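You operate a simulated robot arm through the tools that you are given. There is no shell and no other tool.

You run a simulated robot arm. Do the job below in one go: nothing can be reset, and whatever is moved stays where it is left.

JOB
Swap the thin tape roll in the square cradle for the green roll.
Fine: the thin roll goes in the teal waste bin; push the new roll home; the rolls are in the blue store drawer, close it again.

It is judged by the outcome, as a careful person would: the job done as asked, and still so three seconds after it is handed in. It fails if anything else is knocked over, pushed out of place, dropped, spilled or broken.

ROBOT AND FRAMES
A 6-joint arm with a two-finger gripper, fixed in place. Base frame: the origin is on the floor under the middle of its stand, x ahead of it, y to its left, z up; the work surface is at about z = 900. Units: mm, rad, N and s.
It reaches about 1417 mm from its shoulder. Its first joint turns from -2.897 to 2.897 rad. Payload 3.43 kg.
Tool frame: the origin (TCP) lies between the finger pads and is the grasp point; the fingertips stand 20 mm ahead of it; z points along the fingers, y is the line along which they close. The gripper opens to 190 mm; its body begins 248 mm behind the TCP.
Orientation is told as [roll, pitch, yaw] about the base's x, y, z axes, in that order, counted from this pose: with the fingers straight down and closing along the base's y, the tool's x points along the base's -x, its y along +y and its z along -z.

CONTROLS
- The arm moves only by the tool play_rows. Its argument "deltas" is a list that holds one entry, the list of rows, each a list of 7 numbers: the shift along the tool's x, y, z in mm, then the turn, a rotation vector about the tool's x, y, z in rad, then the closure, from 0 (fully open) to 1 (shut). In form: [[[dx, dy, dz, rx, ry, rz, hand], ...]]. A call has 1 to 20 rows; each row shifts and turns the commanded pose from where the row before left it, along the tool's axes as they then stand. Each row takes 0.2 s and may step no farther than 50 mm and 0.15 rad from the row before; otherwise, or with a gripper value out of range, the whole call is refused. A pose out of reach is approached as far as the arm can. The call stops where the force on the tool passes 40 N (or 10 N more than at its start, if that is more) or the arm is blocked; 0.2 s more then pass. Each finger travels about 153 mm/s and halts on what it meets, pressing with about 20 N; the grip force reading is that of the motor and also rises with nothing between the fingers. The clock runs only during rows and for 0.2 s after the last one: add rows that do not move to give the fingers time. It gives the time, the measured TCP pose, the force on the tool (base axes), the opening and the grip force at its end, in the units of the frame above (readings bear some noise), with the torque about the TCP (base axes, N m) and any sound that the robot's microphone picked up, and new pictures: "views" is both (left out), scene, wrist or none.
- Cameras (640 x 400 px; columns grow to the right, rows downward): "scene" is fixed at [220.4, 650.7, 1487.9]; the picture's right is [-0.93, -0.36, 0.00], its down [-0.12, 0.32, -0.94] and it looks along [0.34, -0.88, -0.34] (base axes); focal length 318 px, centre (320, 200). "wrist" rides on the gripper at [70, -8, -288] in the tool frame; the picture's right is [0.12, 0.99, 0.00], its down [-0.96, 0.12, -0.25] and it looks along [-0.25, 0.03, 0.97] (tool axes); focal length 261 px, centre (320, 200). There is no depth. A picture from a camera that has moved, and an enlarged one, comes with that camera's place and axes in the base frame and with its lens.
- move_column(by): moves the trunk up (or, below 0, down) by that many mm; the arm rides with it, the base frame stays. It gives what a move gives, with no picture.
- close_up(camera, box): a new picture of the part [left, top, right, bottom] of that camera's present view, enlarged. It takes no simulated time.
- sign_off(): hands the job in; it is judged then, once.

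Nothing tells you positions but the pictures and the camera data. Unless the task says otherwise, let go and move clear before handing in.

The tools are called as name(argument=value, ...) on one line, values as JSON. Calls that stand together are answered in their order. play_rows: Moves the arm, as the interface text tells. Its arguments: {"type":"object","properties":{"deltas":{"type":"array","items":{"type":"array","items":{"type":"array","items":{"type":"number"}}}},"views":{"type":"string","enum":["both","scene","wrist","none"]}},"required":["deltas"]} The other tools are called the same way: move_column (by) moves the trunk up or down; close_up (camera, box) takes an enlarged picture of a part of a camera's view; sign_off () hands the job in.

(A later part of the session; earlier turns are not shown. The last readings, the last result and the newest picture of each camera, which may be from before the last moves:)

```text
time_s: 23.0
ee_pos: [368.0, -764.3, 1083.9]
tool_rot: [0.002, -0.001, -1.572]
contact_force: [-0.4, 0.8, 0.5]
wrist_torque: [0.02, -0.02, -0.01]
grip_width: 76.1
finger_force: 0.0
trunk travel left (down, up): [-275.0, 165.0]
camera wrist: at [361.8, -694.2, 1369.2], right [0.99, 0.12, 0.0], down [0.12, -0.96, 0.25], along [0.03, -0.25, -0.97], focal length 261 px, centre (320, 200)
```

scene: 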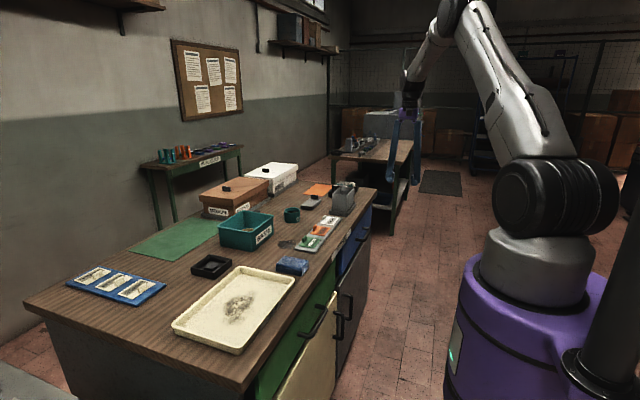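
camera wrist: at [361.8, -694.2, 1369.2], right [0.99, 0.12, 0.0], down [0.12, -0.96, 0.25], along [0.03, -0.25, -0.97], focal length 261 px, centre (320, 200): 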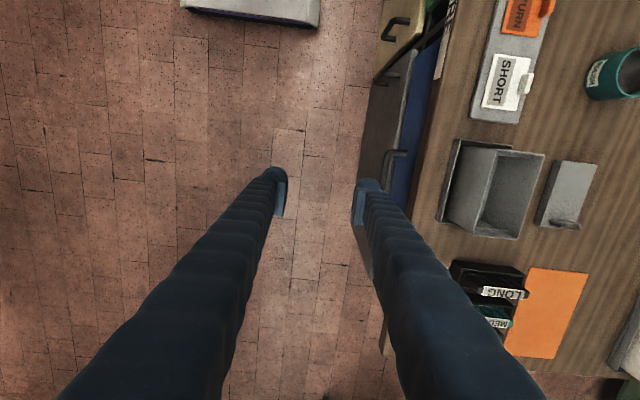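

close_up(camera="wrist", box=[340, 10, 460, 220])

play_rows(deltas=[[[0, 0, 0, -0.1428, 0, 0, 0.6], [0, 0, 0, -0.1428, 0, 0, 0.6], [0, 0, 0, -0.1428, 0, 0, 0.6], [0, 0, 0, -0.1428, 0, 0, 0.6], [0, 0, 0, -0.1428, 0, 0, 0.6], [0, 0, 0, 0, 0, 0, 0.6]]])

```text
1.90 times, centred on (400, 115) of wrist
camera zoom: at [361.8, -694.2, 1369.2], right [0.99, 0.12, 0.0], down [0.12, -0.96, 0.25], along [0.03, -0.25, -0.97], focal length 496 px, centre (168, 362)
```

zoom: 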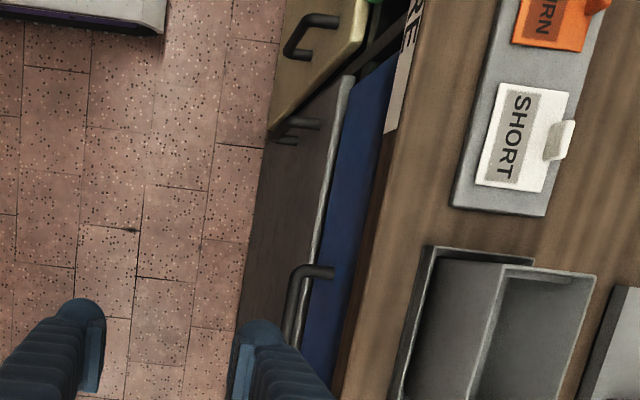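

```text
time_s: 24.4
ee_pos: [369.6, -765.3, 1081.3]
tool_rot: [0.716, -0.001, -1.569]
contact_force: [0.4, -0.3, 0.7]
wrist_torque: [0.03, -0.04, 0.04]
grip_width: 76.1
finger_force: 0.0
trunk travel left (down, up): [-275.0, 165.0]
camera wrist: at [174.8, -694.9, 1293.3], right [0.75, 0.12, 0.65], down [-0.07, -0.96, 0.26], along [0.66, -0.24, -0.71], focal length 261 px, centre (320, 200)
```

scene: 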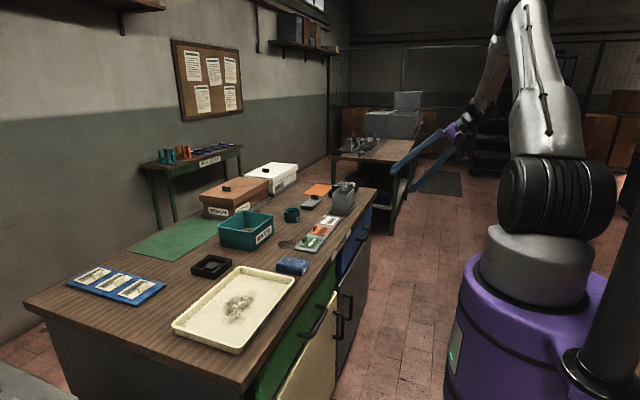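
wrist: 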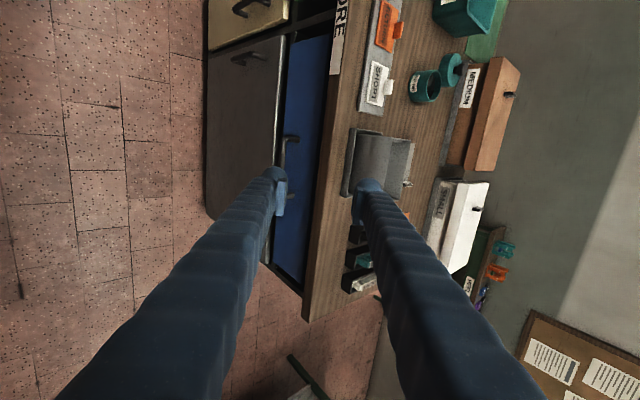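

play_rows(deltas=[[[0, 0, 0, -0.1428, 0, 0, 0.6], [0, 0, 0, -0.1428, 0, 0, 0.6], [0, 0, 0, -0.1428, 0, 0, 0.6], [0, 0, 0, -0.1428, 0, 0, 0.6], [0, 0, 0, -0.1428, 0, 0, 0.6], [0, 0, 0, -0.1428, 0, 0, 0.6], [0, 0, 0, 0, 0, 0, 0.6]]])

close_up(camera="wrist", box=[150, 50, 350, 350])

```text
time_s: 26.0
ee_pos: [368.0, -765.6, 1081.4]
tool_rot: [1.573, 0.0, -1.57]
contact_force: [0.0, -0.2, -0.9]
wrist_torque: [0.01, -0.09, 0.13]
grip_width: 75.8
finger_force: 0.0
trunk travel left (down, up): [-275.0, 165.0]
camera wrist: at [81.4, -696.2, 1072.5], right [0.0, 0.12, 0.99], down [-0.25, -0.96, 0.11], along [0.97, -0.24, 0.03], focal length 261 px, centre (320, 200)
```

scene: 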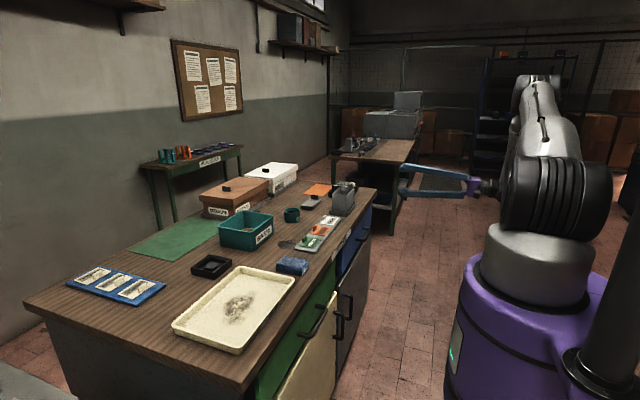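
wrist: 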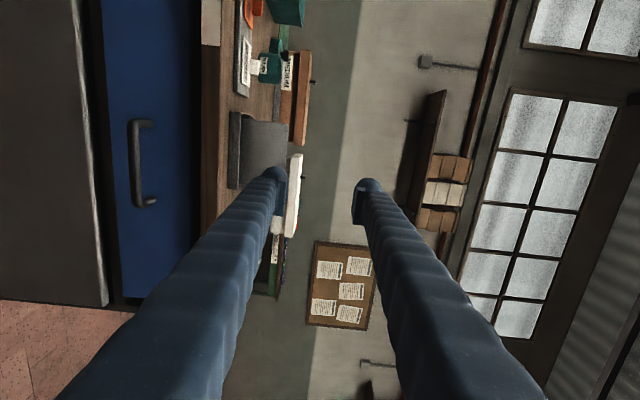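

```text
1.33 times, centred on (250, 200) of wrist
camera zoom: at [81.4, -696.2, 1072.5], right [0.0, 0.12, 0.99], down [-0.25, -0.96, 0.11], along [0.97, -0.24, 0.03], focal length 348 px, centre (413, 200)
```

zoom: 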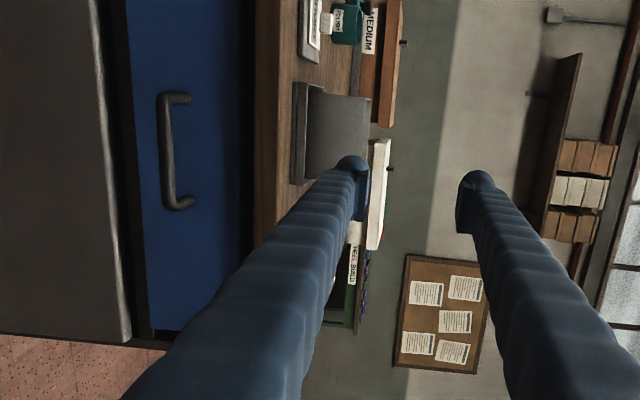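

Now the drawer face is clear: handle bar centred about (516,-783,778), drawer front spans z≈713–864. I'll lower to handle height while staying well in front of it.

play_rows(deltas=[[[-3, -43, 0, 0, 0, 0, 0.6], [-3, -43, 0, 0, 0, 0, 0.6], [-3, -43, 0, 0, 0, 0, 0.6], [-3, -43, 0, 0, 0, 0, 0.6], [-3, -43, 0, 0, 0, 0, 0.6], [-3, -43, 0, 0, 0, 0, 0.6], [0, -43, 0, 0, 0, 0, 0.6], [0, 0, 0, 0, 0, 0, 0.6]]])

close_up(camera="wrist", box=[220, 100, 420, 300])

```text
time_s: 27.8
ee_pos: [367.4, -783.4, 779.3]
tool_rot: [1.571, 0.0, -1.568]
contact_force: [-0.1, 0.6, -0.1]
wrist_torque: [-0.01, -0.04, 0.03]
grip_width: 75.9
finger_force: 0.1
trunk travel left (down, up): [-275.0, 165.0]
camera wrist: at [81.0, -713.9, 771.2], right [0.0, 0.12, 0.99], down [-0.25, -0.96, 0.11], along [0.97, -0.24, 0.03], focal length 261 px, centre (320, 200)
```

scene: 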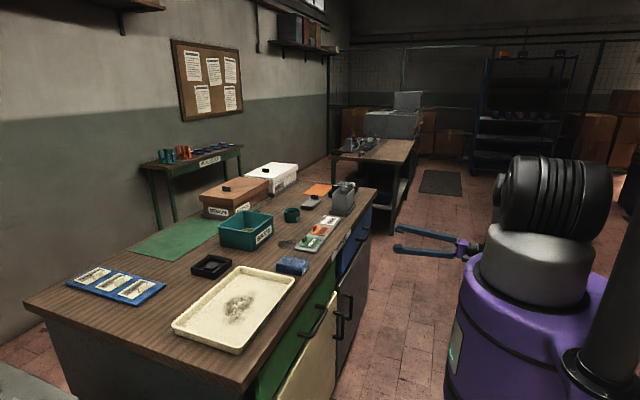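
wrist: 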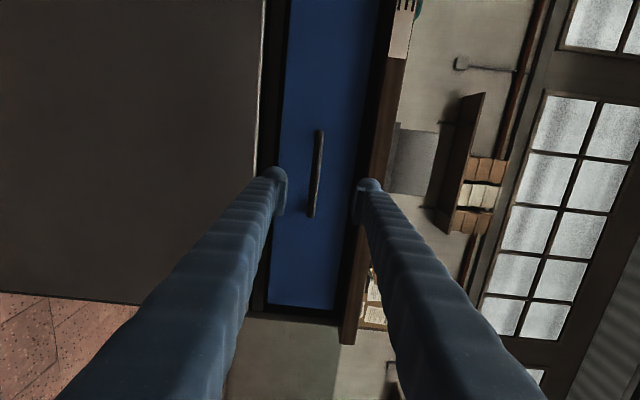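

```text
2.00 times, centred on (320, 200) of wrist
camera zoom: at [81.0, -713.9, 771.2], right [0.0, 0.12, 0.99], down [-0.25, -0.96, 0.11], along [0.97, -0.24, 0.03], focal length 521 px, centre (320, 200)
```

zoom: 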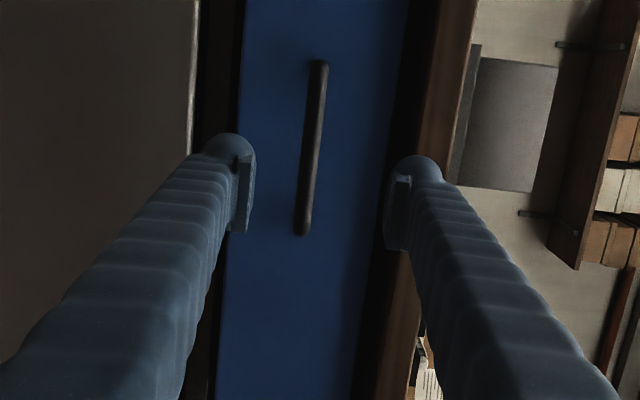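

play_rows(deltas=[[[0, -7, 30, 0, 0, 0, 0.6], [0, 0, 30, 0, 0, 0, 0.6], [0, 0, 30, 0, 0, 0, 0.62], [0, 0, 20, 0, 0, 0, 0.64], [0, 0, 0, 0, 0, 0, 0.65]]])

close_up(camera="wrist", box=[220, 100, 420, 300])

close_up(camera="scene", box=[310, 180, 450, 290])

```text
time_s: 29.0
ee_pos: [477.4, -782.9, 775.5]
tool_rot: [1.571, 0.0, -1.57]
contact_force: [0.4, 0.4, 0.5]
wrist_torque: [0.02, 0.02, -0.01]
grip_width: 66.4
finger_force: 0.0
trunk travel left (down, up): [-275.0, 165.0]
camera wrist: at [190.8, -712.5, 766.9], right [0.0, 0.12, 0.99], down [-0.25, -0.96, 0.12], along [0.97, -0.24, 0.03], focal length 261 px, centre (320, 200)
```

scene: 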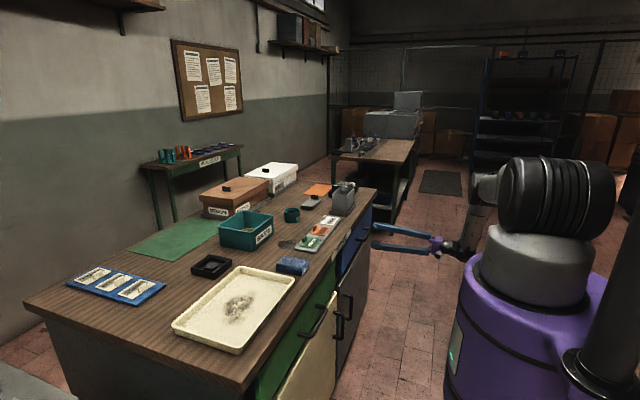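
wrist: 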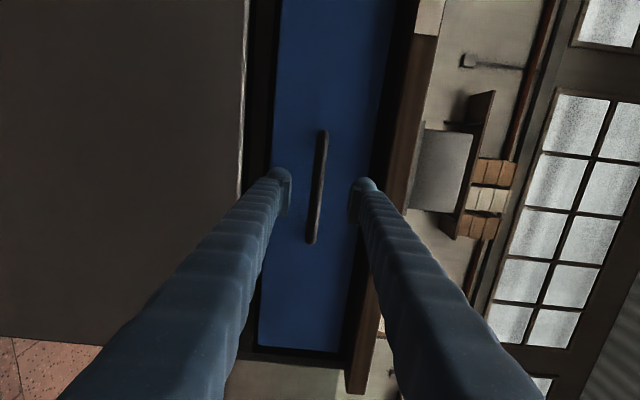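

```text
2.00 times, centred on (320, 200) of wrist
camera zoom: at [190.8, -712.5, 766.9], right [0.0, 0.12, 0.99], down [-0.25, -0.96, 0.12], along [0.97, -0.24, 0.03], focal length 521 px, centre (320, 200)
```

zoom: 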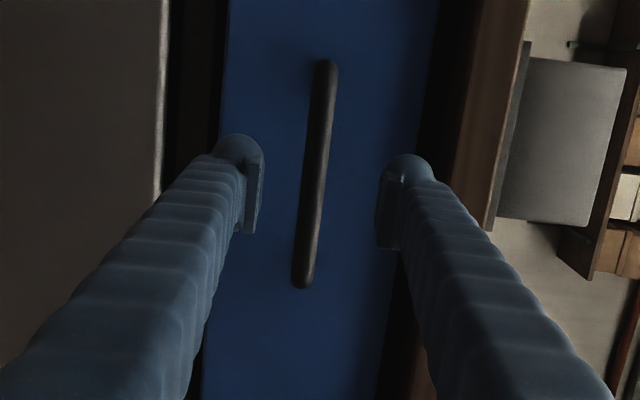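

```text
3.64 times, centred on (380, 235) of scene
camera zoom: at [220.4, 650.7, 1487.9], right [-0.93, -0.36, 0.0], down [-0.12, 0.32, -0.94], along [0.34, -0.88, -0.34], focal length 1156 px, centre (102, 73)
```

zoom: 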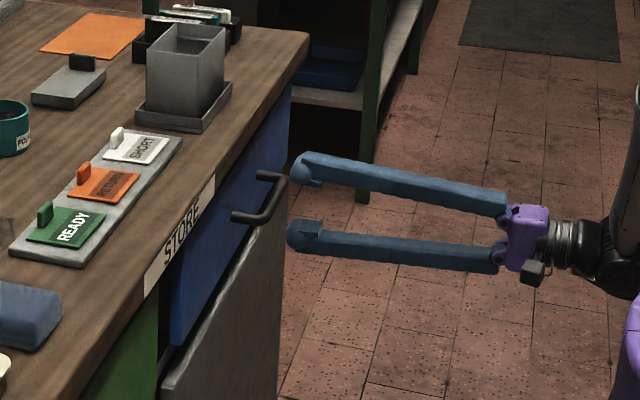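

The bar is centred between the fingers vertically. Advancing so the bar sits at the pads, then closing gently.

play_rows(deltas=[[[0, -2, 14, 0, 0, 0, 0.65], [0, 0, 14, 0, 0, 0, 0.65], [0, 0, 12, 0, 0, 0, 0.65], [0, 0, 0, 0, 0, 0, 0.65]]], views="none")

close_up(camera="wrist", box=[220, 100, 420, 300])

close_up(camera="scene", box=[340, 200, 420, 260])

```text
time_s: 30.0
ee_pos: [518.9, -782.5, 772.8]
tool_rot: [1.571, 0.001, -1.569]
contact_force: [0.2, -0.8, -0.5]
wrist_torque: [-0.07, -0.01, 0.0]
grip_width: 66.4
finger_force: 0.0
trunk travel left (down, up): [-275.0, 165.0]
```

```text
2.00 times, centred on (320, 200) of wrist
camera zoom: at [231.4, -712.2, 763.1], right [0.0, 0.12, 0.99], down [-0.25, -0.96, 0.12], along [0.97, -0.24, 0.03], focal length 521 px, centre (320, 200)
```

zoom: 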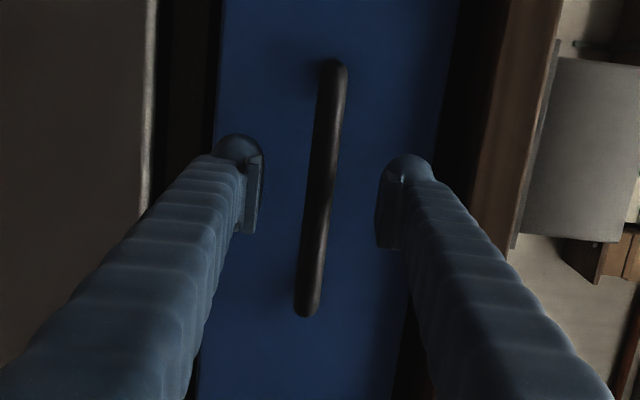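

```text
6.67 times, centred on (380, 230) of scene
camera zoom: at [220.4, 650.7, 1487.9], right [-0.93, -0.36, 0.0], down [-0.12, 0.32, -0.94], along [0.34, -0.88, -0.34], focal length 2120 px, centre (-80, 0)
```

zoom: 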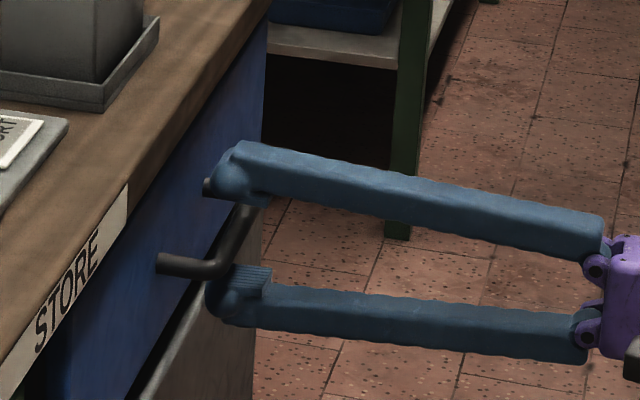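

The bar lies between the pads. Closing on it.

play_rows(deltas=[[[0, 0, 0, 0, 0, 0, 0.75], [0, 0, 0, 0, 0, 0, 0.85], [0, 0, 0, 0, 0, 0, 0.92], [0, 0, 0, 0, 0, 0, 1.0], [0, 0, 0, 0, 0, 0, 1.0]]], views="none")

close_up(camera="scene", box=[340, 200, 420, 260])

```text
time_s: 31.2
ee_pos: [518.1, -782.0, 771.4]
tool_rot: [1.569, 0.002, -1.569]
contact_force: [-1.0, 0.0, -2.9]
wrist_torque: [-0.04, 0.02, -0.13]
grip_width: 12.5
finger_force: 45.0
trunk travel left (down, up): [-275.0, 165.0]
```

```text
6.67 times, centred on (380, 230) of scene
camera zoom: at [220.4, 650.7, 1487.9], right [-0.93, -0.36, 0.0], down [-0.12, 0.32, -0.94], along [0.34, -0.88, -0.34], focal length 2120 px, centre (-80, 0)
```

zoom: 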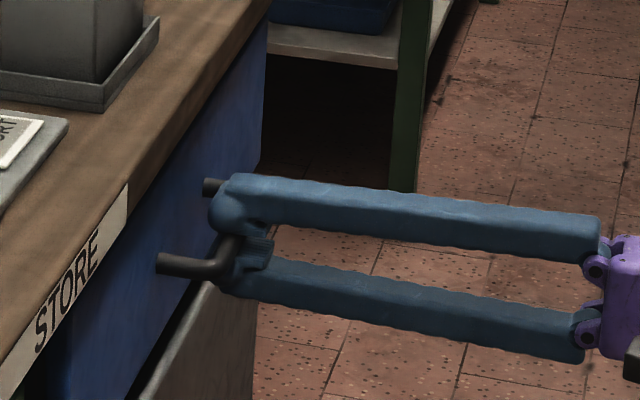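

Bar gripped (12.5 mm). Pulling the drawer toward the robot, slowly at first.

play_rows(deltas=[[[0, 0, -5, 0, 0, 0, 1.0], [0, 0, -8, 0, 0, 0, 1.0], [0, 0, -12, 0, 0, 0, 1.0], [0, 0, -15, 0, 0, 0, 1.0], [0, 0, 0, 0, 0, 0, 1.0]]])

```text
time_s: 32.4
ee_pos: [479.3, -783.0, 770.6]
tool_rot: [1.569, 0.002, -1.568]
contact_force: [1.5, 2.0, -9.3]
wrist_torque: [-0.15, 0.03, -0.35]
grip_width: 12.6
finger_force: 45.3
trunk travel left (down, up): [-275.0, 165.0]
camera wrist: at [192.0, -712.5, 763.0], right [0.0, 0.12, 0.99], down [-0.25, -0.96, 0.11], along [0.97, -0.24, 0.03], focal length 261 px, centre (320, 200)
```

scene: 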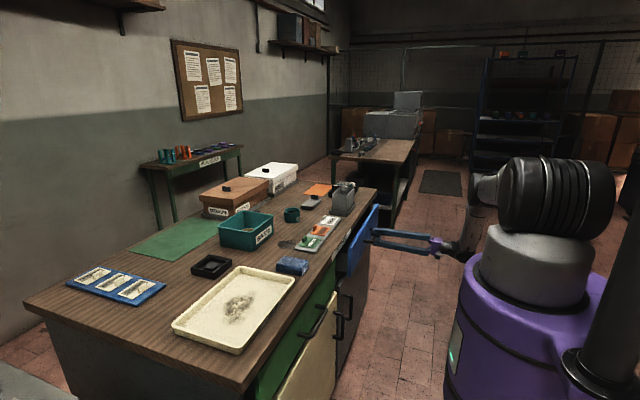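
wrist: 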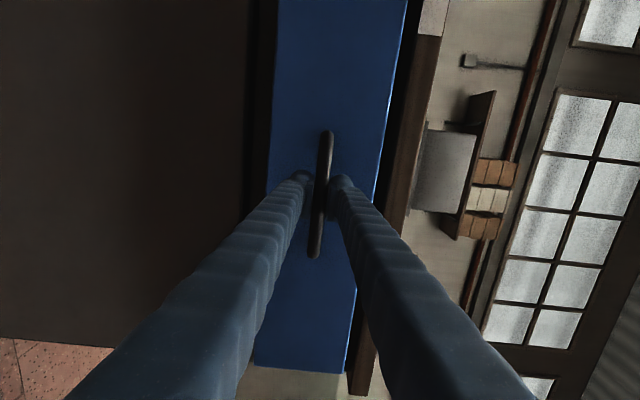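

The drawer slides. Continuing to pull.

play_rows(deltas=[[[0, -0.7, -25, 0, 0, 0, 1.0], [0, -0.6, -30, 0, 0, 0, 1.0], [0, 0, -30, 0, 0, 0, 1.0], [0, 0, -30, 0, 0, 0, 1.0], [0, 0, -30, 0, 0, 0, 1.0], [0, 0, -30, 0, 0, 0, 1.0], [0, 0, 0, 0, 0, 0, 1.0]]])

```text
time_s: 34.0
ee_pos: [303.3, -782.3, 771.4]
tool_rot: [1.571, 0.001, -1.569]
contact_force: [0.8, 0.0, 2.4]
wrist_torque: [0.02, 0.04, -0.15]
grip_width: 12.1
finger_force: 45.1
trunk travel left (down, up): [-275.0, 165.0]
camera wrist: at [16.5, -712.4, 762.4], right [0.0, 0.12, 0.99], down [-0.25, -0.96, 0.12], along [0.97, -0.24, 0.03], focal length 261 px, centre (320, 200)
```

scene: 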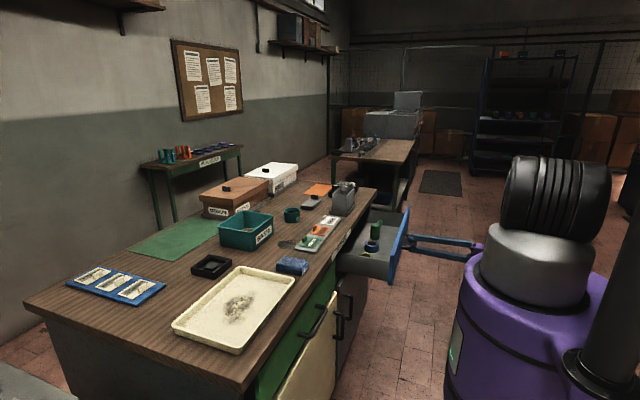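
wrist: 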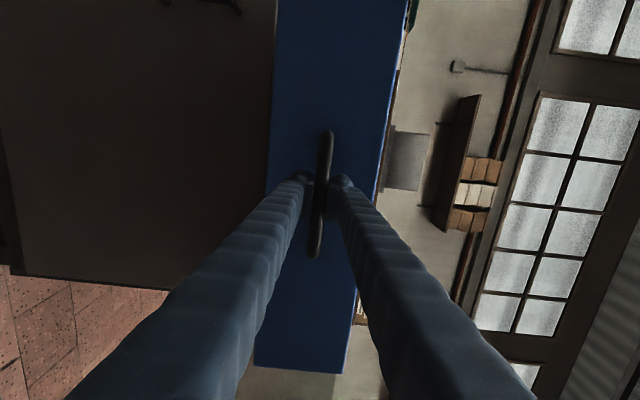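

close_up(camera="scene", box=[330, 195, 430, 295])

```text
4.00 times, centred on (380, 245) of scene
camera zoom: at [220.4, 650.7, 1487.9], right [-0.93, -0.36, 0.0], down [-0.12, 0.32, -0.94], along [0.34, -0.88, -0.34], focal length 1272 px, centre (80, 20)
```

zoom: 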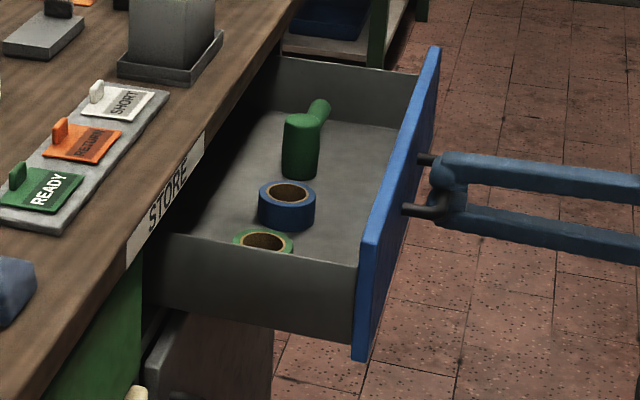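

The drawer holds a green cylinder tool, a blue roll and, nearest, a green roll close to the near side wall. I'll pull a bit further for clearance.

play_rows(deltas=[[[0, 0, -15, 0, 0, 0, 1.0], [0, 0, -15, 0, 0, 0, 1.0], [0, 0, -10, 0, 0, 0, 1.0], [0, 0, 0, 0, 0, 0, 1.0]]], views="scene")

close_up(camera="scene", box=[330, 195, 430, 295])

```text
time_s: 35.0
ee_pos: [264.1, -782.0, 771.1]
tool_rot: [1.571, 0.0, -1.568]
contact_force: [-0.5, 5.9, 7.0]
wrist_torque: [0.1, -0.06, -0.2]
grip_width: 12.2
finger_force: 45.4
trunk travel left (down, up): [-275.0, 165.0]
```

scene: 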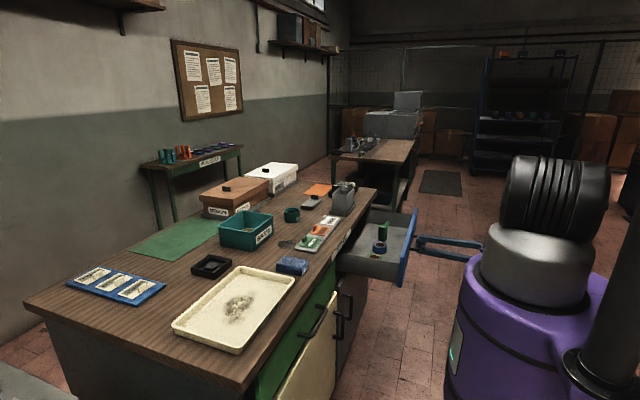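

```text
4.00 times, centred on (380, 245) of scene
camera zoom: at [220.4, 650.7, 1487.9], right [-0.93, -0.36, 0.0], down [-0.12, 0.32, -0.94], along [0.34, -0.88, -0.34], focal length 1272 px, centre (80, 20)
```

zoom: 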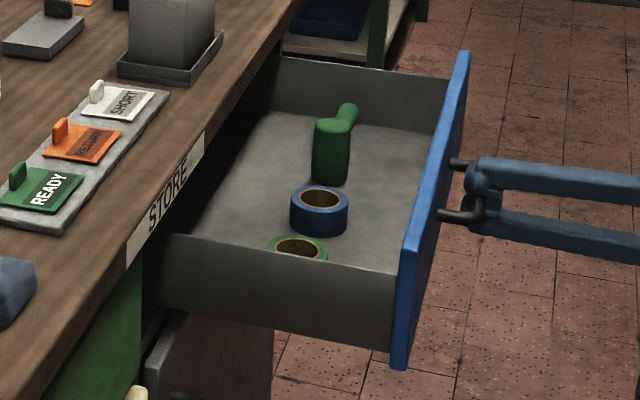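

Drawer open about 255 mm. Releasing the handle and backing away straight.

play_rows(deltas=[[[0, 0, 0, 0, 0, 0, 0.9], [0, 0, 0, 0, 0, 0, 0.8], [0, 0, 0, 0, 0, 0, 0.7], [0, 0, 0, 0, 0, 0, 0.65], [0, 0, -10, 0, 0, 0, 0.65], [0, 0, -20, 0, 0, 0, 0.65], [0, 0, -30, 0, 0, 0, 0.65], [0, 0, 0, 0, 0, 0, 0.65]]])

```text
time_s: 36.8
ee_pos: [203.9, -782.5, 773.6]
tool_rot: [1.571, -0.001, -1.567]
contact_force: [-0.2, -0.6, 0.7]
wrist_torque: [0.0, 0.01, -0.04]
grip_width: 66.3
finger_force: 0.1
trunk travel left (down, up): [-275.0, 165.0]
camera wrist: at [-82.5, -713.1, 763.6], right [0.0, 0.12, 0.99], down [-0.25, -0.96, 0.12], along [0.97, -0.24, 0.03], focal length 261 px, centre (320, 200)
```

scene: 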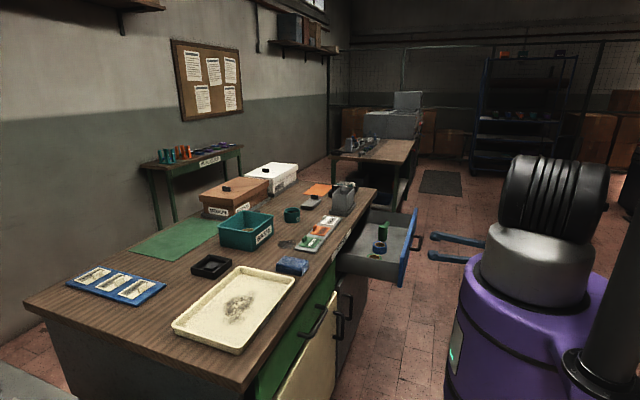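
wrist: 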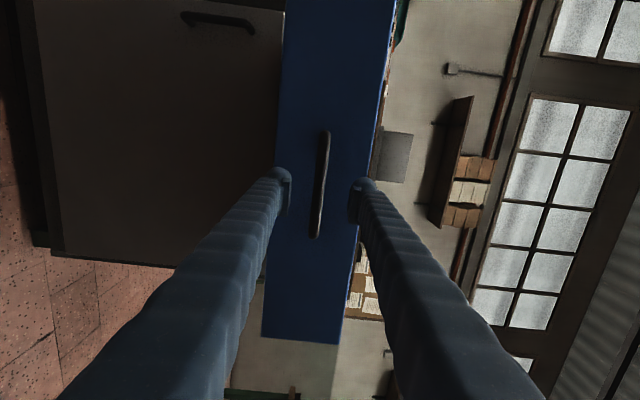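

play_rows(deltas=[[[0, 41, 0, 0, 0, 0, 0.65], [0, 41, 0, 0, 0, 0, 0.65], [0, 41, 0, 0, 0, 0, 0.65], [0, 41, 0, 0, 0, 0, 0.65], [0, 41, 0, 0, 0, 0, 0.6], [0, 41, 0, 0, 0, 0, 0.5], [0, 41, 0, 0, 0, 0, 0.5], [0, 41, 0, 0, 0, 0, 0.5], [0, 0, 0, 0.1428, 0, 0, 0.5], [0, 0, 0, 0.1428, 0, 0, 0.5], [0, 0, 0, 0.1428, 0, 0, 0.5], [0, 0, 0, 0.1428, 0, 0, 0.5], [0, 0, 0, 0.1428, 0, 0, 0.5], [0, 0, 0, 0.1428, 0, 0, 0.5], [0, 0, 0, 0.1428, 0, 0, 0.5], [0, 0, 0, 0.1428, 0, 0, 0.5], [0, 0, 0, 0.1428, 0, 0, 0.5], [0, 0, 0, 0.1428, 0, 0, 0.5], [0, 0, 0, 0.1428, 0, 0, 0.5], [0, 0, 0, 0, 0, 0, 0.5]]])

```text
time_s: 41.0
ee_pos: [203.1, -783.8, 1100.0]
tool_rot: [0.0, 0.0, -1.572]
contact_force: [-0.4, 1.0, 0.1]
wrist_torque: [-0.03, 0.0, -0.01]
grip_width: 95.2
finger_force: 0.0
trunk travel left (down, up): [-275.0, 165.0]
camera wrist: at [195.6, -713.1, 1387.2], right [0.99, 0.12, 0.0], down [0.12, -0.96, 0.25], along [0.03, -0.25, -0.97], focal length 261 px, centre (320, 200)
```

scene: 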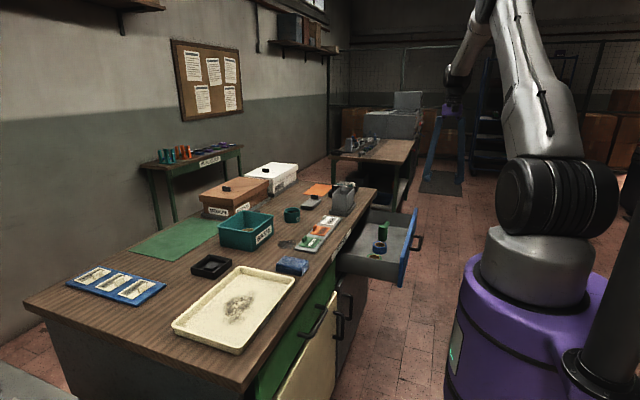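
wrist: 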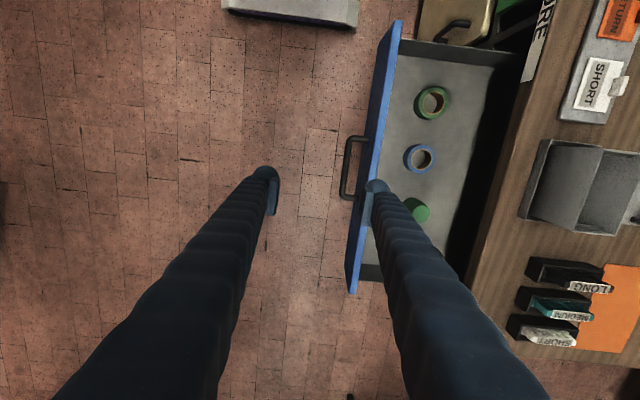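

The green roll is seen from above at about (443,-617), top z≈755, with the blue roll beyond it. I'll move above it for a precise look.

play_rows(deltas=[[[27.8, 40, 0, 0, 0, 0, 0.5], [27.8, 40, 0, 0, 0, 0, 0.5], [27.8, 40, 0, 0, 0, 0, 0.5], [27.8, 40, 0, 0, 0, 0, 0.5], [27.8, 40, 0, 0, 0, 0, 0.5], [27.8, 40, 0, 0, 0, 0, 0.5], [0, 0, 0, 0, 0, 0, 0.5]]])

close_up(camera="wrist", box=[220, 100, 420, 225])

```text
time_s: 42.6
ee_pos: [444.0, -615.2, 1099.5]
tool_rot: [0.001, -0.001, -1.572]
contact_force: [-0.1, 0.1, 0.8]
wrist_torque: [-0.04, 0.04, -0.02]
grip_width: 94.8
finger_force: 0.1
trunk travel left (down, up): [-275.0, 165.0]
camera wrist: at [437.1, -545.1, 1386.6], right [0.99, 0.12, 0.0], down [0.12, -0.96, 0.25], along [0.03, -0.25, -0.97], focal length 261 px, centre (320, 200)
```

scene: 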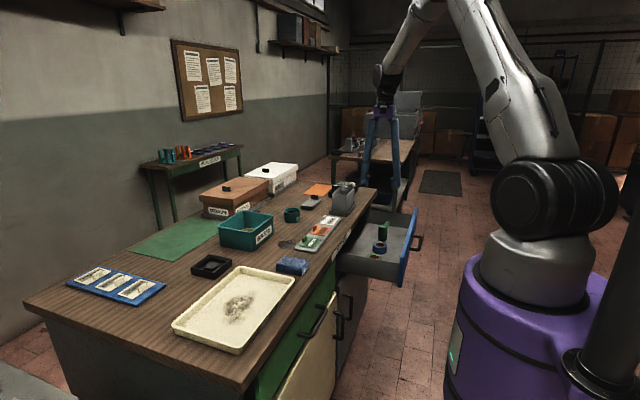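
wrist: 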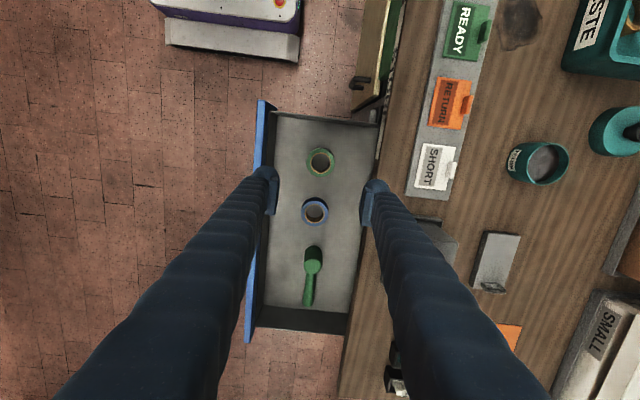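

```text
3.20 times, centred on (320, 162) of wrist
camera zoom: at [437.1, -545.1, 1386.6], right [0.99, 0.12, 0.0], down [0.12, -0.96, 0.25], along [0.03, -0.25, -0.97], focal length 834 px, centre (320, 320)
```

zoom: 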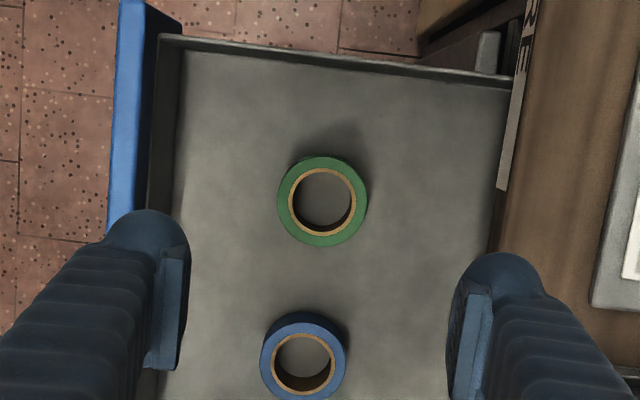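

Green roll: OD ≈ 69 mm, centre about (447,-615), with good clearance for fingers along x. Lowering to just above it for a closer look.

play_rows(deltas=[[[0, 2.5, 40, 0, 0, 0, 0.5], [0, 0, 40, 0, 0, 0, 0.5], [0, 0, 40, 0, 0, 0, 0.5], [0, 0, 40, 0, 0, 0, 0.5], [0, 0, 40, 0, 0, 0, 0.5], [0, 0, 40, 0, 0, 0, 0.5], [0, 0, 0, 0, 0, 0, 0.5]]])

close_up(camera="wrist", box=[240, 120, 400, 220])

close_up(camera="scene", box=[330, 170, 430, 295])

```text
time_s: 44.2
ee_pos: [447.2, -617.8, 857.8]
tool_rot: [-0.001, 0.0, -1.569]
contact_force: [-0.5, -0.4, 0.3]
wrist_torque: [0.09, 0.0, 0.01]
grip_width: 95.0
finger_force: 0.1
trunk travel left (down, up): [-275.0, 165.0]
camera wrist: at [439.4, -547.7, 1144.8], right [0.99, 0.12, 0.0], down [0.12, -0.96, 0.25], along [0.03, -0.25, -0.97], focal length 261 px, centre (320, 200)
```

scene: 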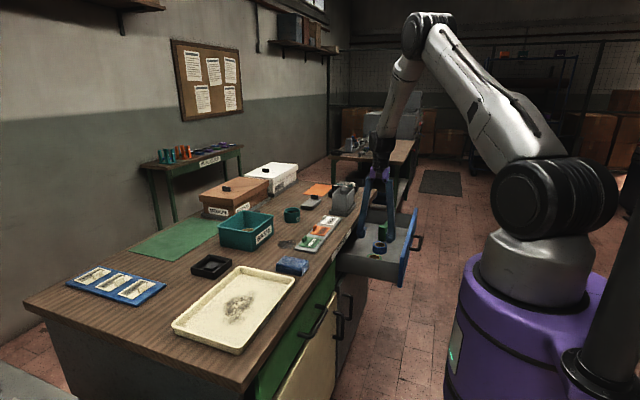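
wrist: 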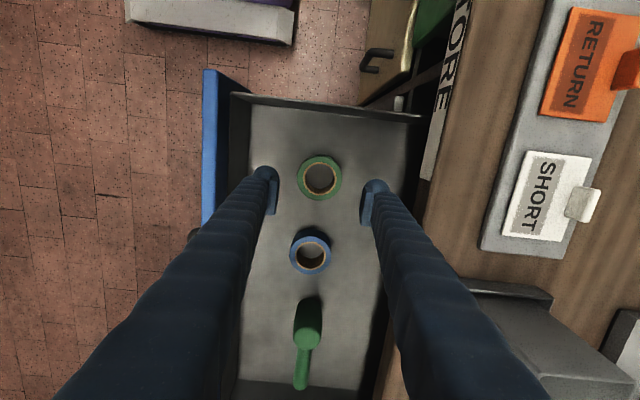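

```text
4.00 times, centred on (320, 170) of wrist
camera zoom: at [439.4, -547.7, 1144.8], right [0.99, 0.12, 0.0], down [0.12, -0.96, 0.25], along [0.03, -0.25, -0.97], focal length 1043 px, centre (320, 320)
```

zoom: 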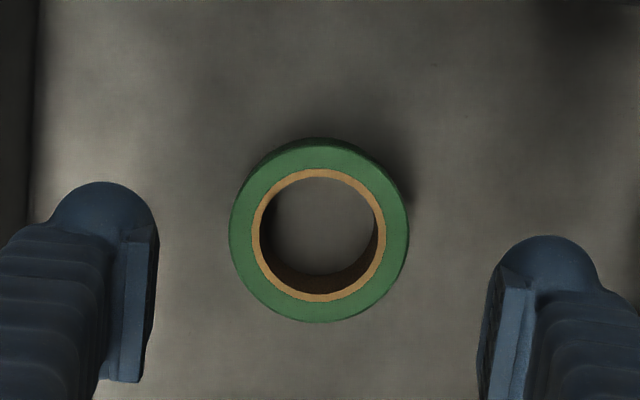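

```text
3.20 times, centred on (380, 232) of scene
camera zoom: at [220.4, 650.7, 1487.9], right [-0.93, -0.36, 0.0], down [-0.12, 0.32, -0.94], along [0.34, -0.88, -0.34], focal length 1018 px, centre (128, 96)
```

zoom: 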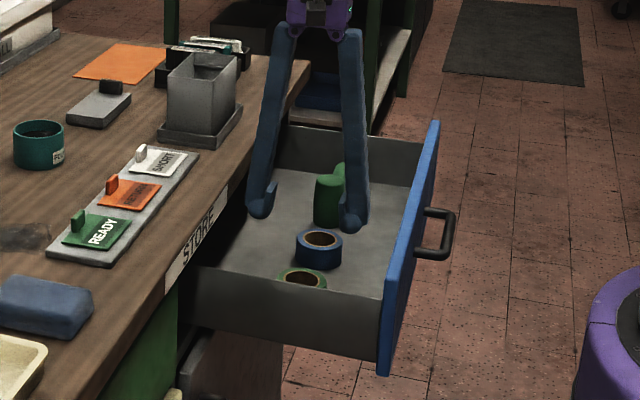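

play_rows(deltas=[[[3, 0, 30, 0, 0, 0, 0.5], [0, 0, 30, 0, 0, 0, 0.5], [0, 0, 20, 0, 0, 0, 0.52], [0, 0, 10, 0, 0, 0, 0.54], [0, 0, 0, 0, 0, 0, 0.55]]])

close_up(camera="wrist", box=[240, 120, 400, 220])

close_up(camera="scene", box=[350, 210, 410, 280])

```text
time_s: 45.4
ee_pos: [447.8, -612.8, 768.5]
tool_rot: [-0.002, 0.0, -1.567]
contact_force: [0.2, 1.4, -0.4]
wrist_torque: [0.03, 0.01, 0.04]
grip_width: 85.5
finger_force: 0.0
trunk travel left (down, up): [-275.0, 165.0]
camera wrist: at [439.2, -542.2, 1056.2], right [0.99, 0.12, 0.0], down [0.12, -0.96, 0.25], along [0.03, -0.25, -0.97], focal length 261 px, centre (320, 200)
```

scene: 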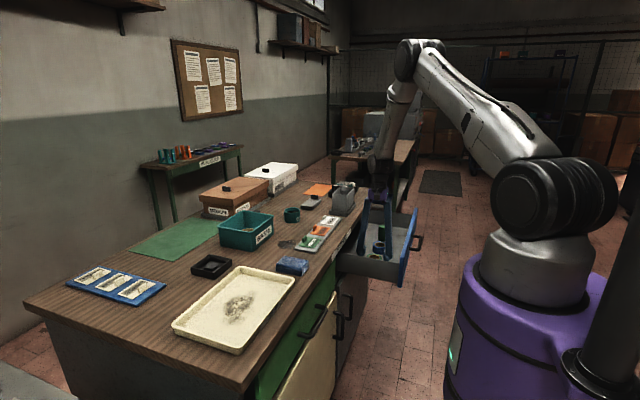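
wrist: 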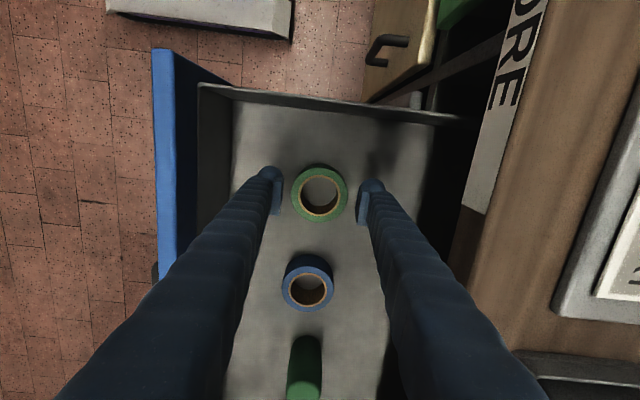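

```text
4.00 times, centred on (320, 170) of wrist
camera zoom: at [439.2, -542.2, 1056.2], right [0.99, 0.12, 0.0], down [0.12, -0.96, 0.25], along [0.03, -0.25, -0.97], focal length 1043 px, centre (320, 320)
```

zoom: 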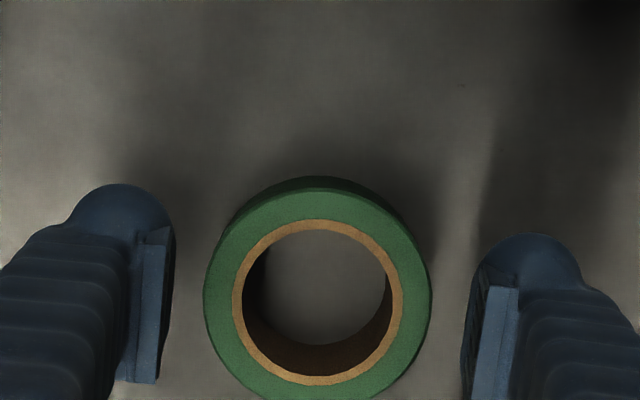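

```text
5.71 times, centred on (380, 245) of scene
camera zoom: at [220.4, 650.7, 1487.9], right [-0.93, -0.36, 0.0], down [-0.12, 0.32, -0.94], along [0.34, -0.88, -0.34], focal length 1817 px, centre (-23, -57)
```

zoom: 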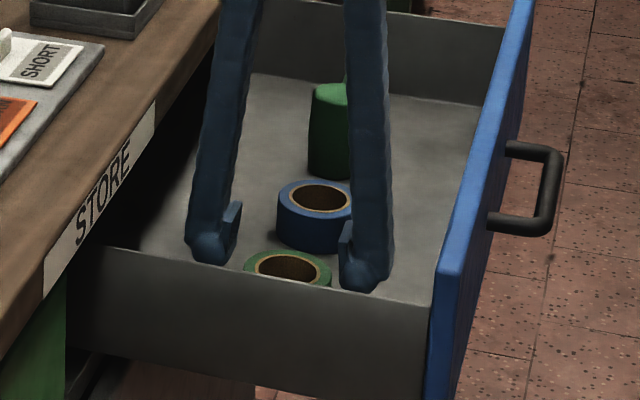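

play_rows(deltas=[[[0, -0.5, 8, 0, 0, 0, 0.55], [0, 0, 7, 0, 0, 0, 0.56], [0, 0, 0, 0, 0, 0, 0.58], [0, 0, 0, 0, 0, 0, 0.6], [0, 0, 0, 0, 0, 0, 0.62], [0, 0, 0, 0, 0, 0, 0.65], [0, 0, 0, 0, 0, 0, 0.7], [0, 0, 0, 0, 0, 0, 0.75]]], views="none")

close_up(camera="wrist", box=[240, 120, 400, 220])

close_up(camera="scene", box=[350, 210, 410, 280])

```text
time_s: 47.2
ee_pos: [446.2, -612.7, 753.8]
tool_rot: [0.0, 0.001, -1.57]
contact_force: [-0.4, -0.3, 0.9]
wrist_torque: [0.03, 0.06, -0.02]
grip_width: 67.2
finger_force: 20.1
trunk travel left (down, up): [-275.0, 165.0]
```

```text
4.00 times, centred on (320, 170) of wrist
camera zoom: at [438.6, -542.2, 1041.4], right [0.99, 0.12, 0.0], down [0.12, -0.96, 0.25], along [0.03, -0.25, -0.97], focal length 1043 px, centre (320, 320)
```

zoom: 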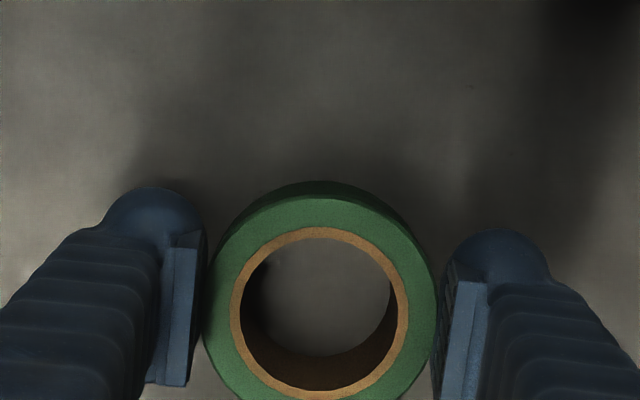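

```text
5.71 times, centred on (380, 245) of scene
camera zoom: at [220.4, 650.7, 1487.9], right [-0.93, -0.36, 0.0], down [-0.12, 0.32, -0.94], along [0.34, -0.88, -0.34], focal length 1817 px, centre (-23, -57)
```

zoom: 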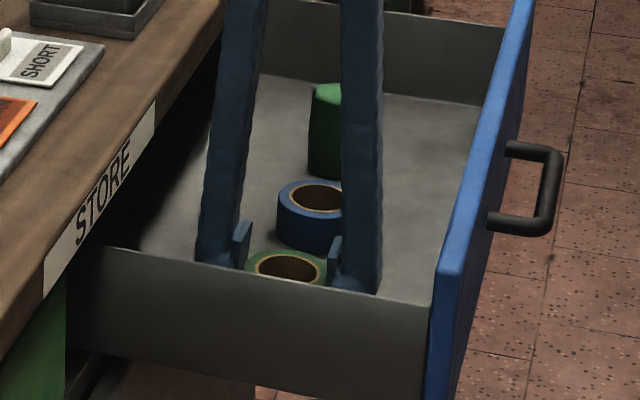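

Gripped at 67 mm, 20 N. Lifting slowly out of the drawer.

play_rows(deltas=[[[0, 0, -4, 0, 0, 0, 0.75], [0, 0, -10, 0, 0, 0, 0.75], [0, 0, -20, 0, 0, 0, 0.75], [0, 0, -30, 0, 0, 0, 0.75], [0, 0, -40, 0, 0, 0, 0.75], [0, 0, 0, 0, 0, 0, 0.75]]])

close_up(camera="scene", box=[350, 180, 410, 280])

```text
time_s: 48.6
ee_pos: [446.6, -610.1, 856.9]
tool_rot: [-0.001, 0.001, -1.57]
contact_force: [0.3, 0.1, -0.1]
wrist_torque: [-0.07, 0.03, -0.01]
grip_width: 67.5
finger_force: 20.1
trunk travel left (down, up): [-275.0, 165.0]
camera wrist: at [439.2, -540.2, 1145.3], right [0.99, 0.12, 0.0], down [0.12, -0.96, 0.25], along [0.03, -0.25, -0.97], focal length 261 px, centre (320, 200)
```

scene: 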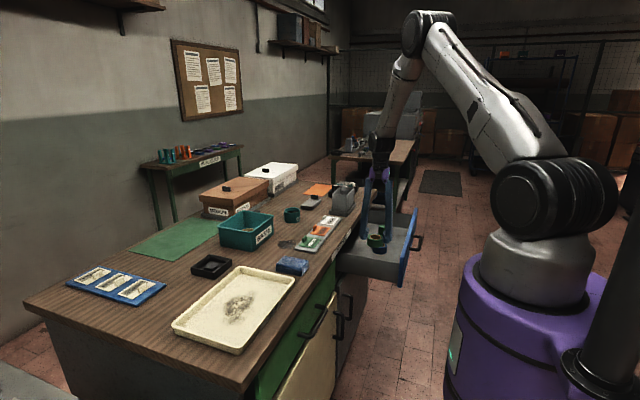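
wrist: 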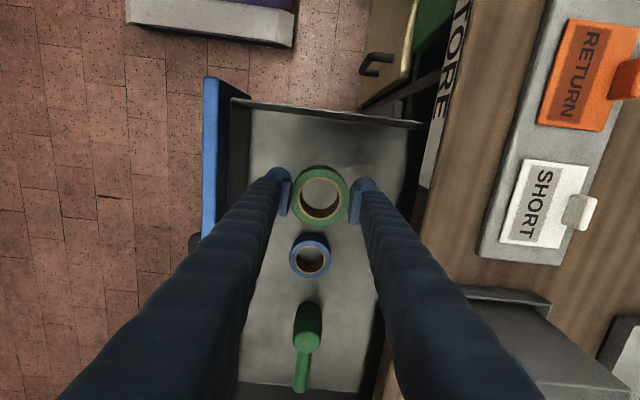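

```text
4.00 times, centred on (380, 230) of scene
camera zoom: at [220.4, 650.7, 1487.9], right [-0.93, -0.36, 0.0], down [-0.12, 0.32, -0.94], along [0.34, -0.88, -0.34], focal length 1272 px, centre (80, 80)
```

zoom: 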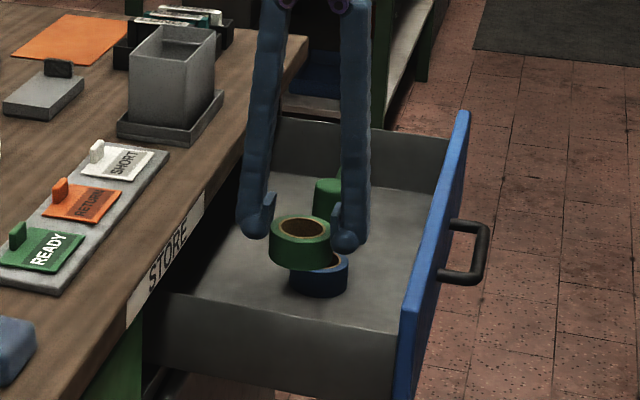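

The green roll is held securely. Raising, rotating the gripper back, then carrying it over to the cradle.

play_rows(deltas=[[[0, 0, -41, 0, 0, 0, 0.75], [0, 0, -41, 0, 0, 0, 0.75], [0, 0, -41, 0, 0, 0, 0.75], [0, 0, -41, 0, 0, 0, 0.75], [0, 0, -41, 0, 0, 0, 0.75], [0, 0, -38, 0, 0, 0, 0.75], [0, 0, 0, 0, 0, -0.1428, 0.75], [0, 0, 0, 0, 0, -0.1428, 0.75], [0, 0, 0, 0, 0, -0.1428, 0.75], [0, 0, 0, 0, 0, -0.1428, 0.75], [0, 0, 0, 0, 0, -0.1428, 0.75], [0, 0, 0, 0, 0, -0.1428, 0.75], [0, 0, 0, 0, 0, -0.1428, 0.75], [0, 0, 0, 0, 0, -0.1428, 0.75], [0, 0, 0, 0, 0, -0.1428, 0.75], [0, 0, 0, 0, 0, -0.1428, 0.75], [0, 0, 0, 0, 0, -0.1428, 0.75], [0, 0, 0, 0, 0, 0, 0.75]]])

play_rows(deltas=[[[-29.6, 35.3, 0, 0, 0, 0, 0.75], [-29.6, 35.3, 0, 0, 0, 0, 0.75], [-29.6, 35.3, 0, 0, 0, 0, 0.75], [-29.6, 35.3, 0, 0, 0, 0, 0.75], [-29.6, 35.3, 0, 0, 0, 0, 0.75], [-29.6, 35.3, 0, 0, 0, 0, 0.75], [-29.6, 35.3, 0, 0, 0, 0, 0.75], [-29.6, 35.3, 0, 0, 0, 0, 0.75], [-29.6, 35.3, 0, 0, 0, 0, 0.75], [-29.6, 35.3, 0, 0, 0, 0, 0.75], [-29.6, 35.3, 0, 0, 0, 0, 0.75], [-29.6, 35.3, 0, 0, 0, 0, 0.75], [-29.6, 35.3, 0, 0, 0, 0, 0.75], [-29.6, 35.3, 0, 0, 0, 0, 0.75], [-29.6, 35.3, 0, 0, 0, 0, 0.75], [0, 0, 0, 0, 0, 0, 0.75]]])

```text
time_s: 52.4
ee_pos: [445.7, -613.1, 1101.8]
tool_rot: [0.0, 0.0, 0.002]
contact_force: [0.6, -0.8, -0.7]
wrist_torque: [0.02, -0.05, -0.02]
grip_width: 67.3
finger_force: 20.0
trunk travel left (down, up): [-275.0, 165.0]
camera wrist: at [377.0, -621.4, 1387.8], right [-0.12, 0.99, 0.0], down [0.96, 0.12, 0.25], along [0.25, 0.03, -0.97], focal length 261 px, centre (320, 200)
```

scene: 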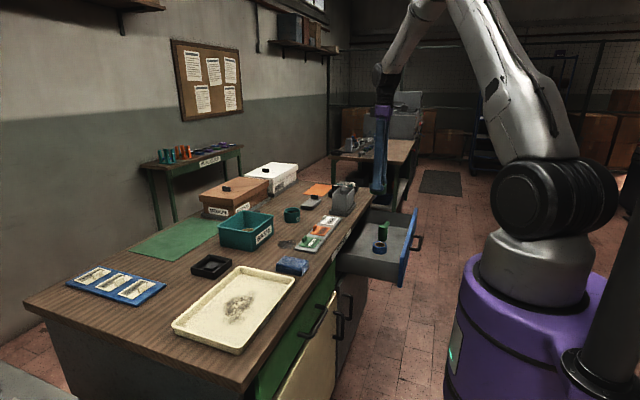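
wrist: 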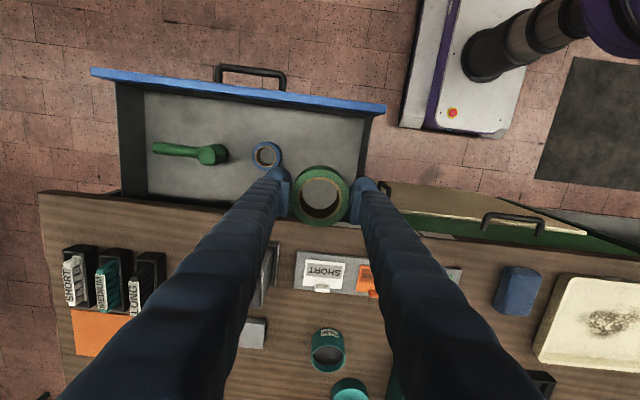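

```text
time_s: 55.8
ee_pos: [888.0, -83.9, 1100.3]
tool_rot: [-0.001, 0.0, -0.001]
contact_force: [-0.3, 0.1, -0.1]
wrist_torque: [-0.1, 0.0, 0.03]
grip_width: 67.2
finger_force: 20.4
trunk travel left (down, up): [-275.0, 165.0]
camera wrist: at [818.8, -91.7, 1387.6], right [-0.12, 0.99, 0.0], down [0.96, 0.12, 0.25], along [0.25, 0.03, -0.97], focal length 261 px, centre (320, 200)
```

scene: 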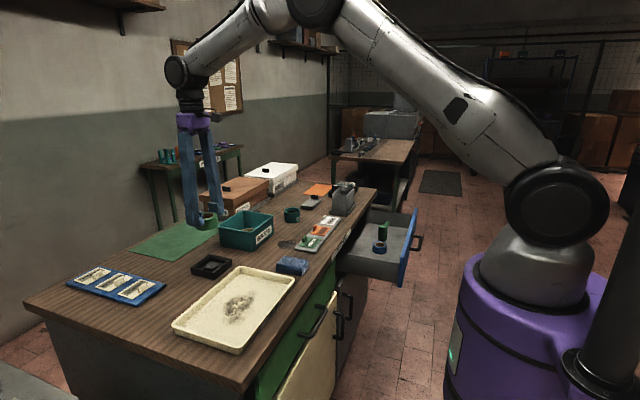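
wrist: 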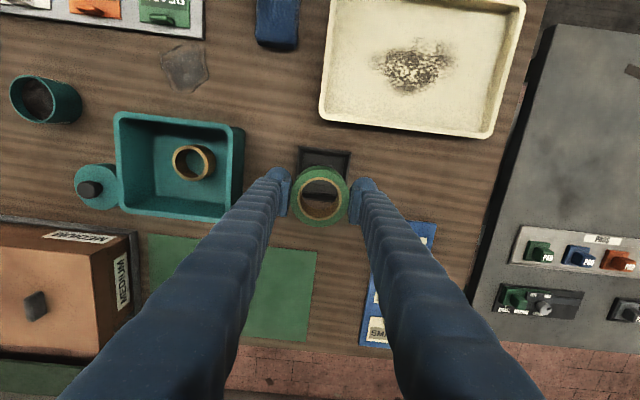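

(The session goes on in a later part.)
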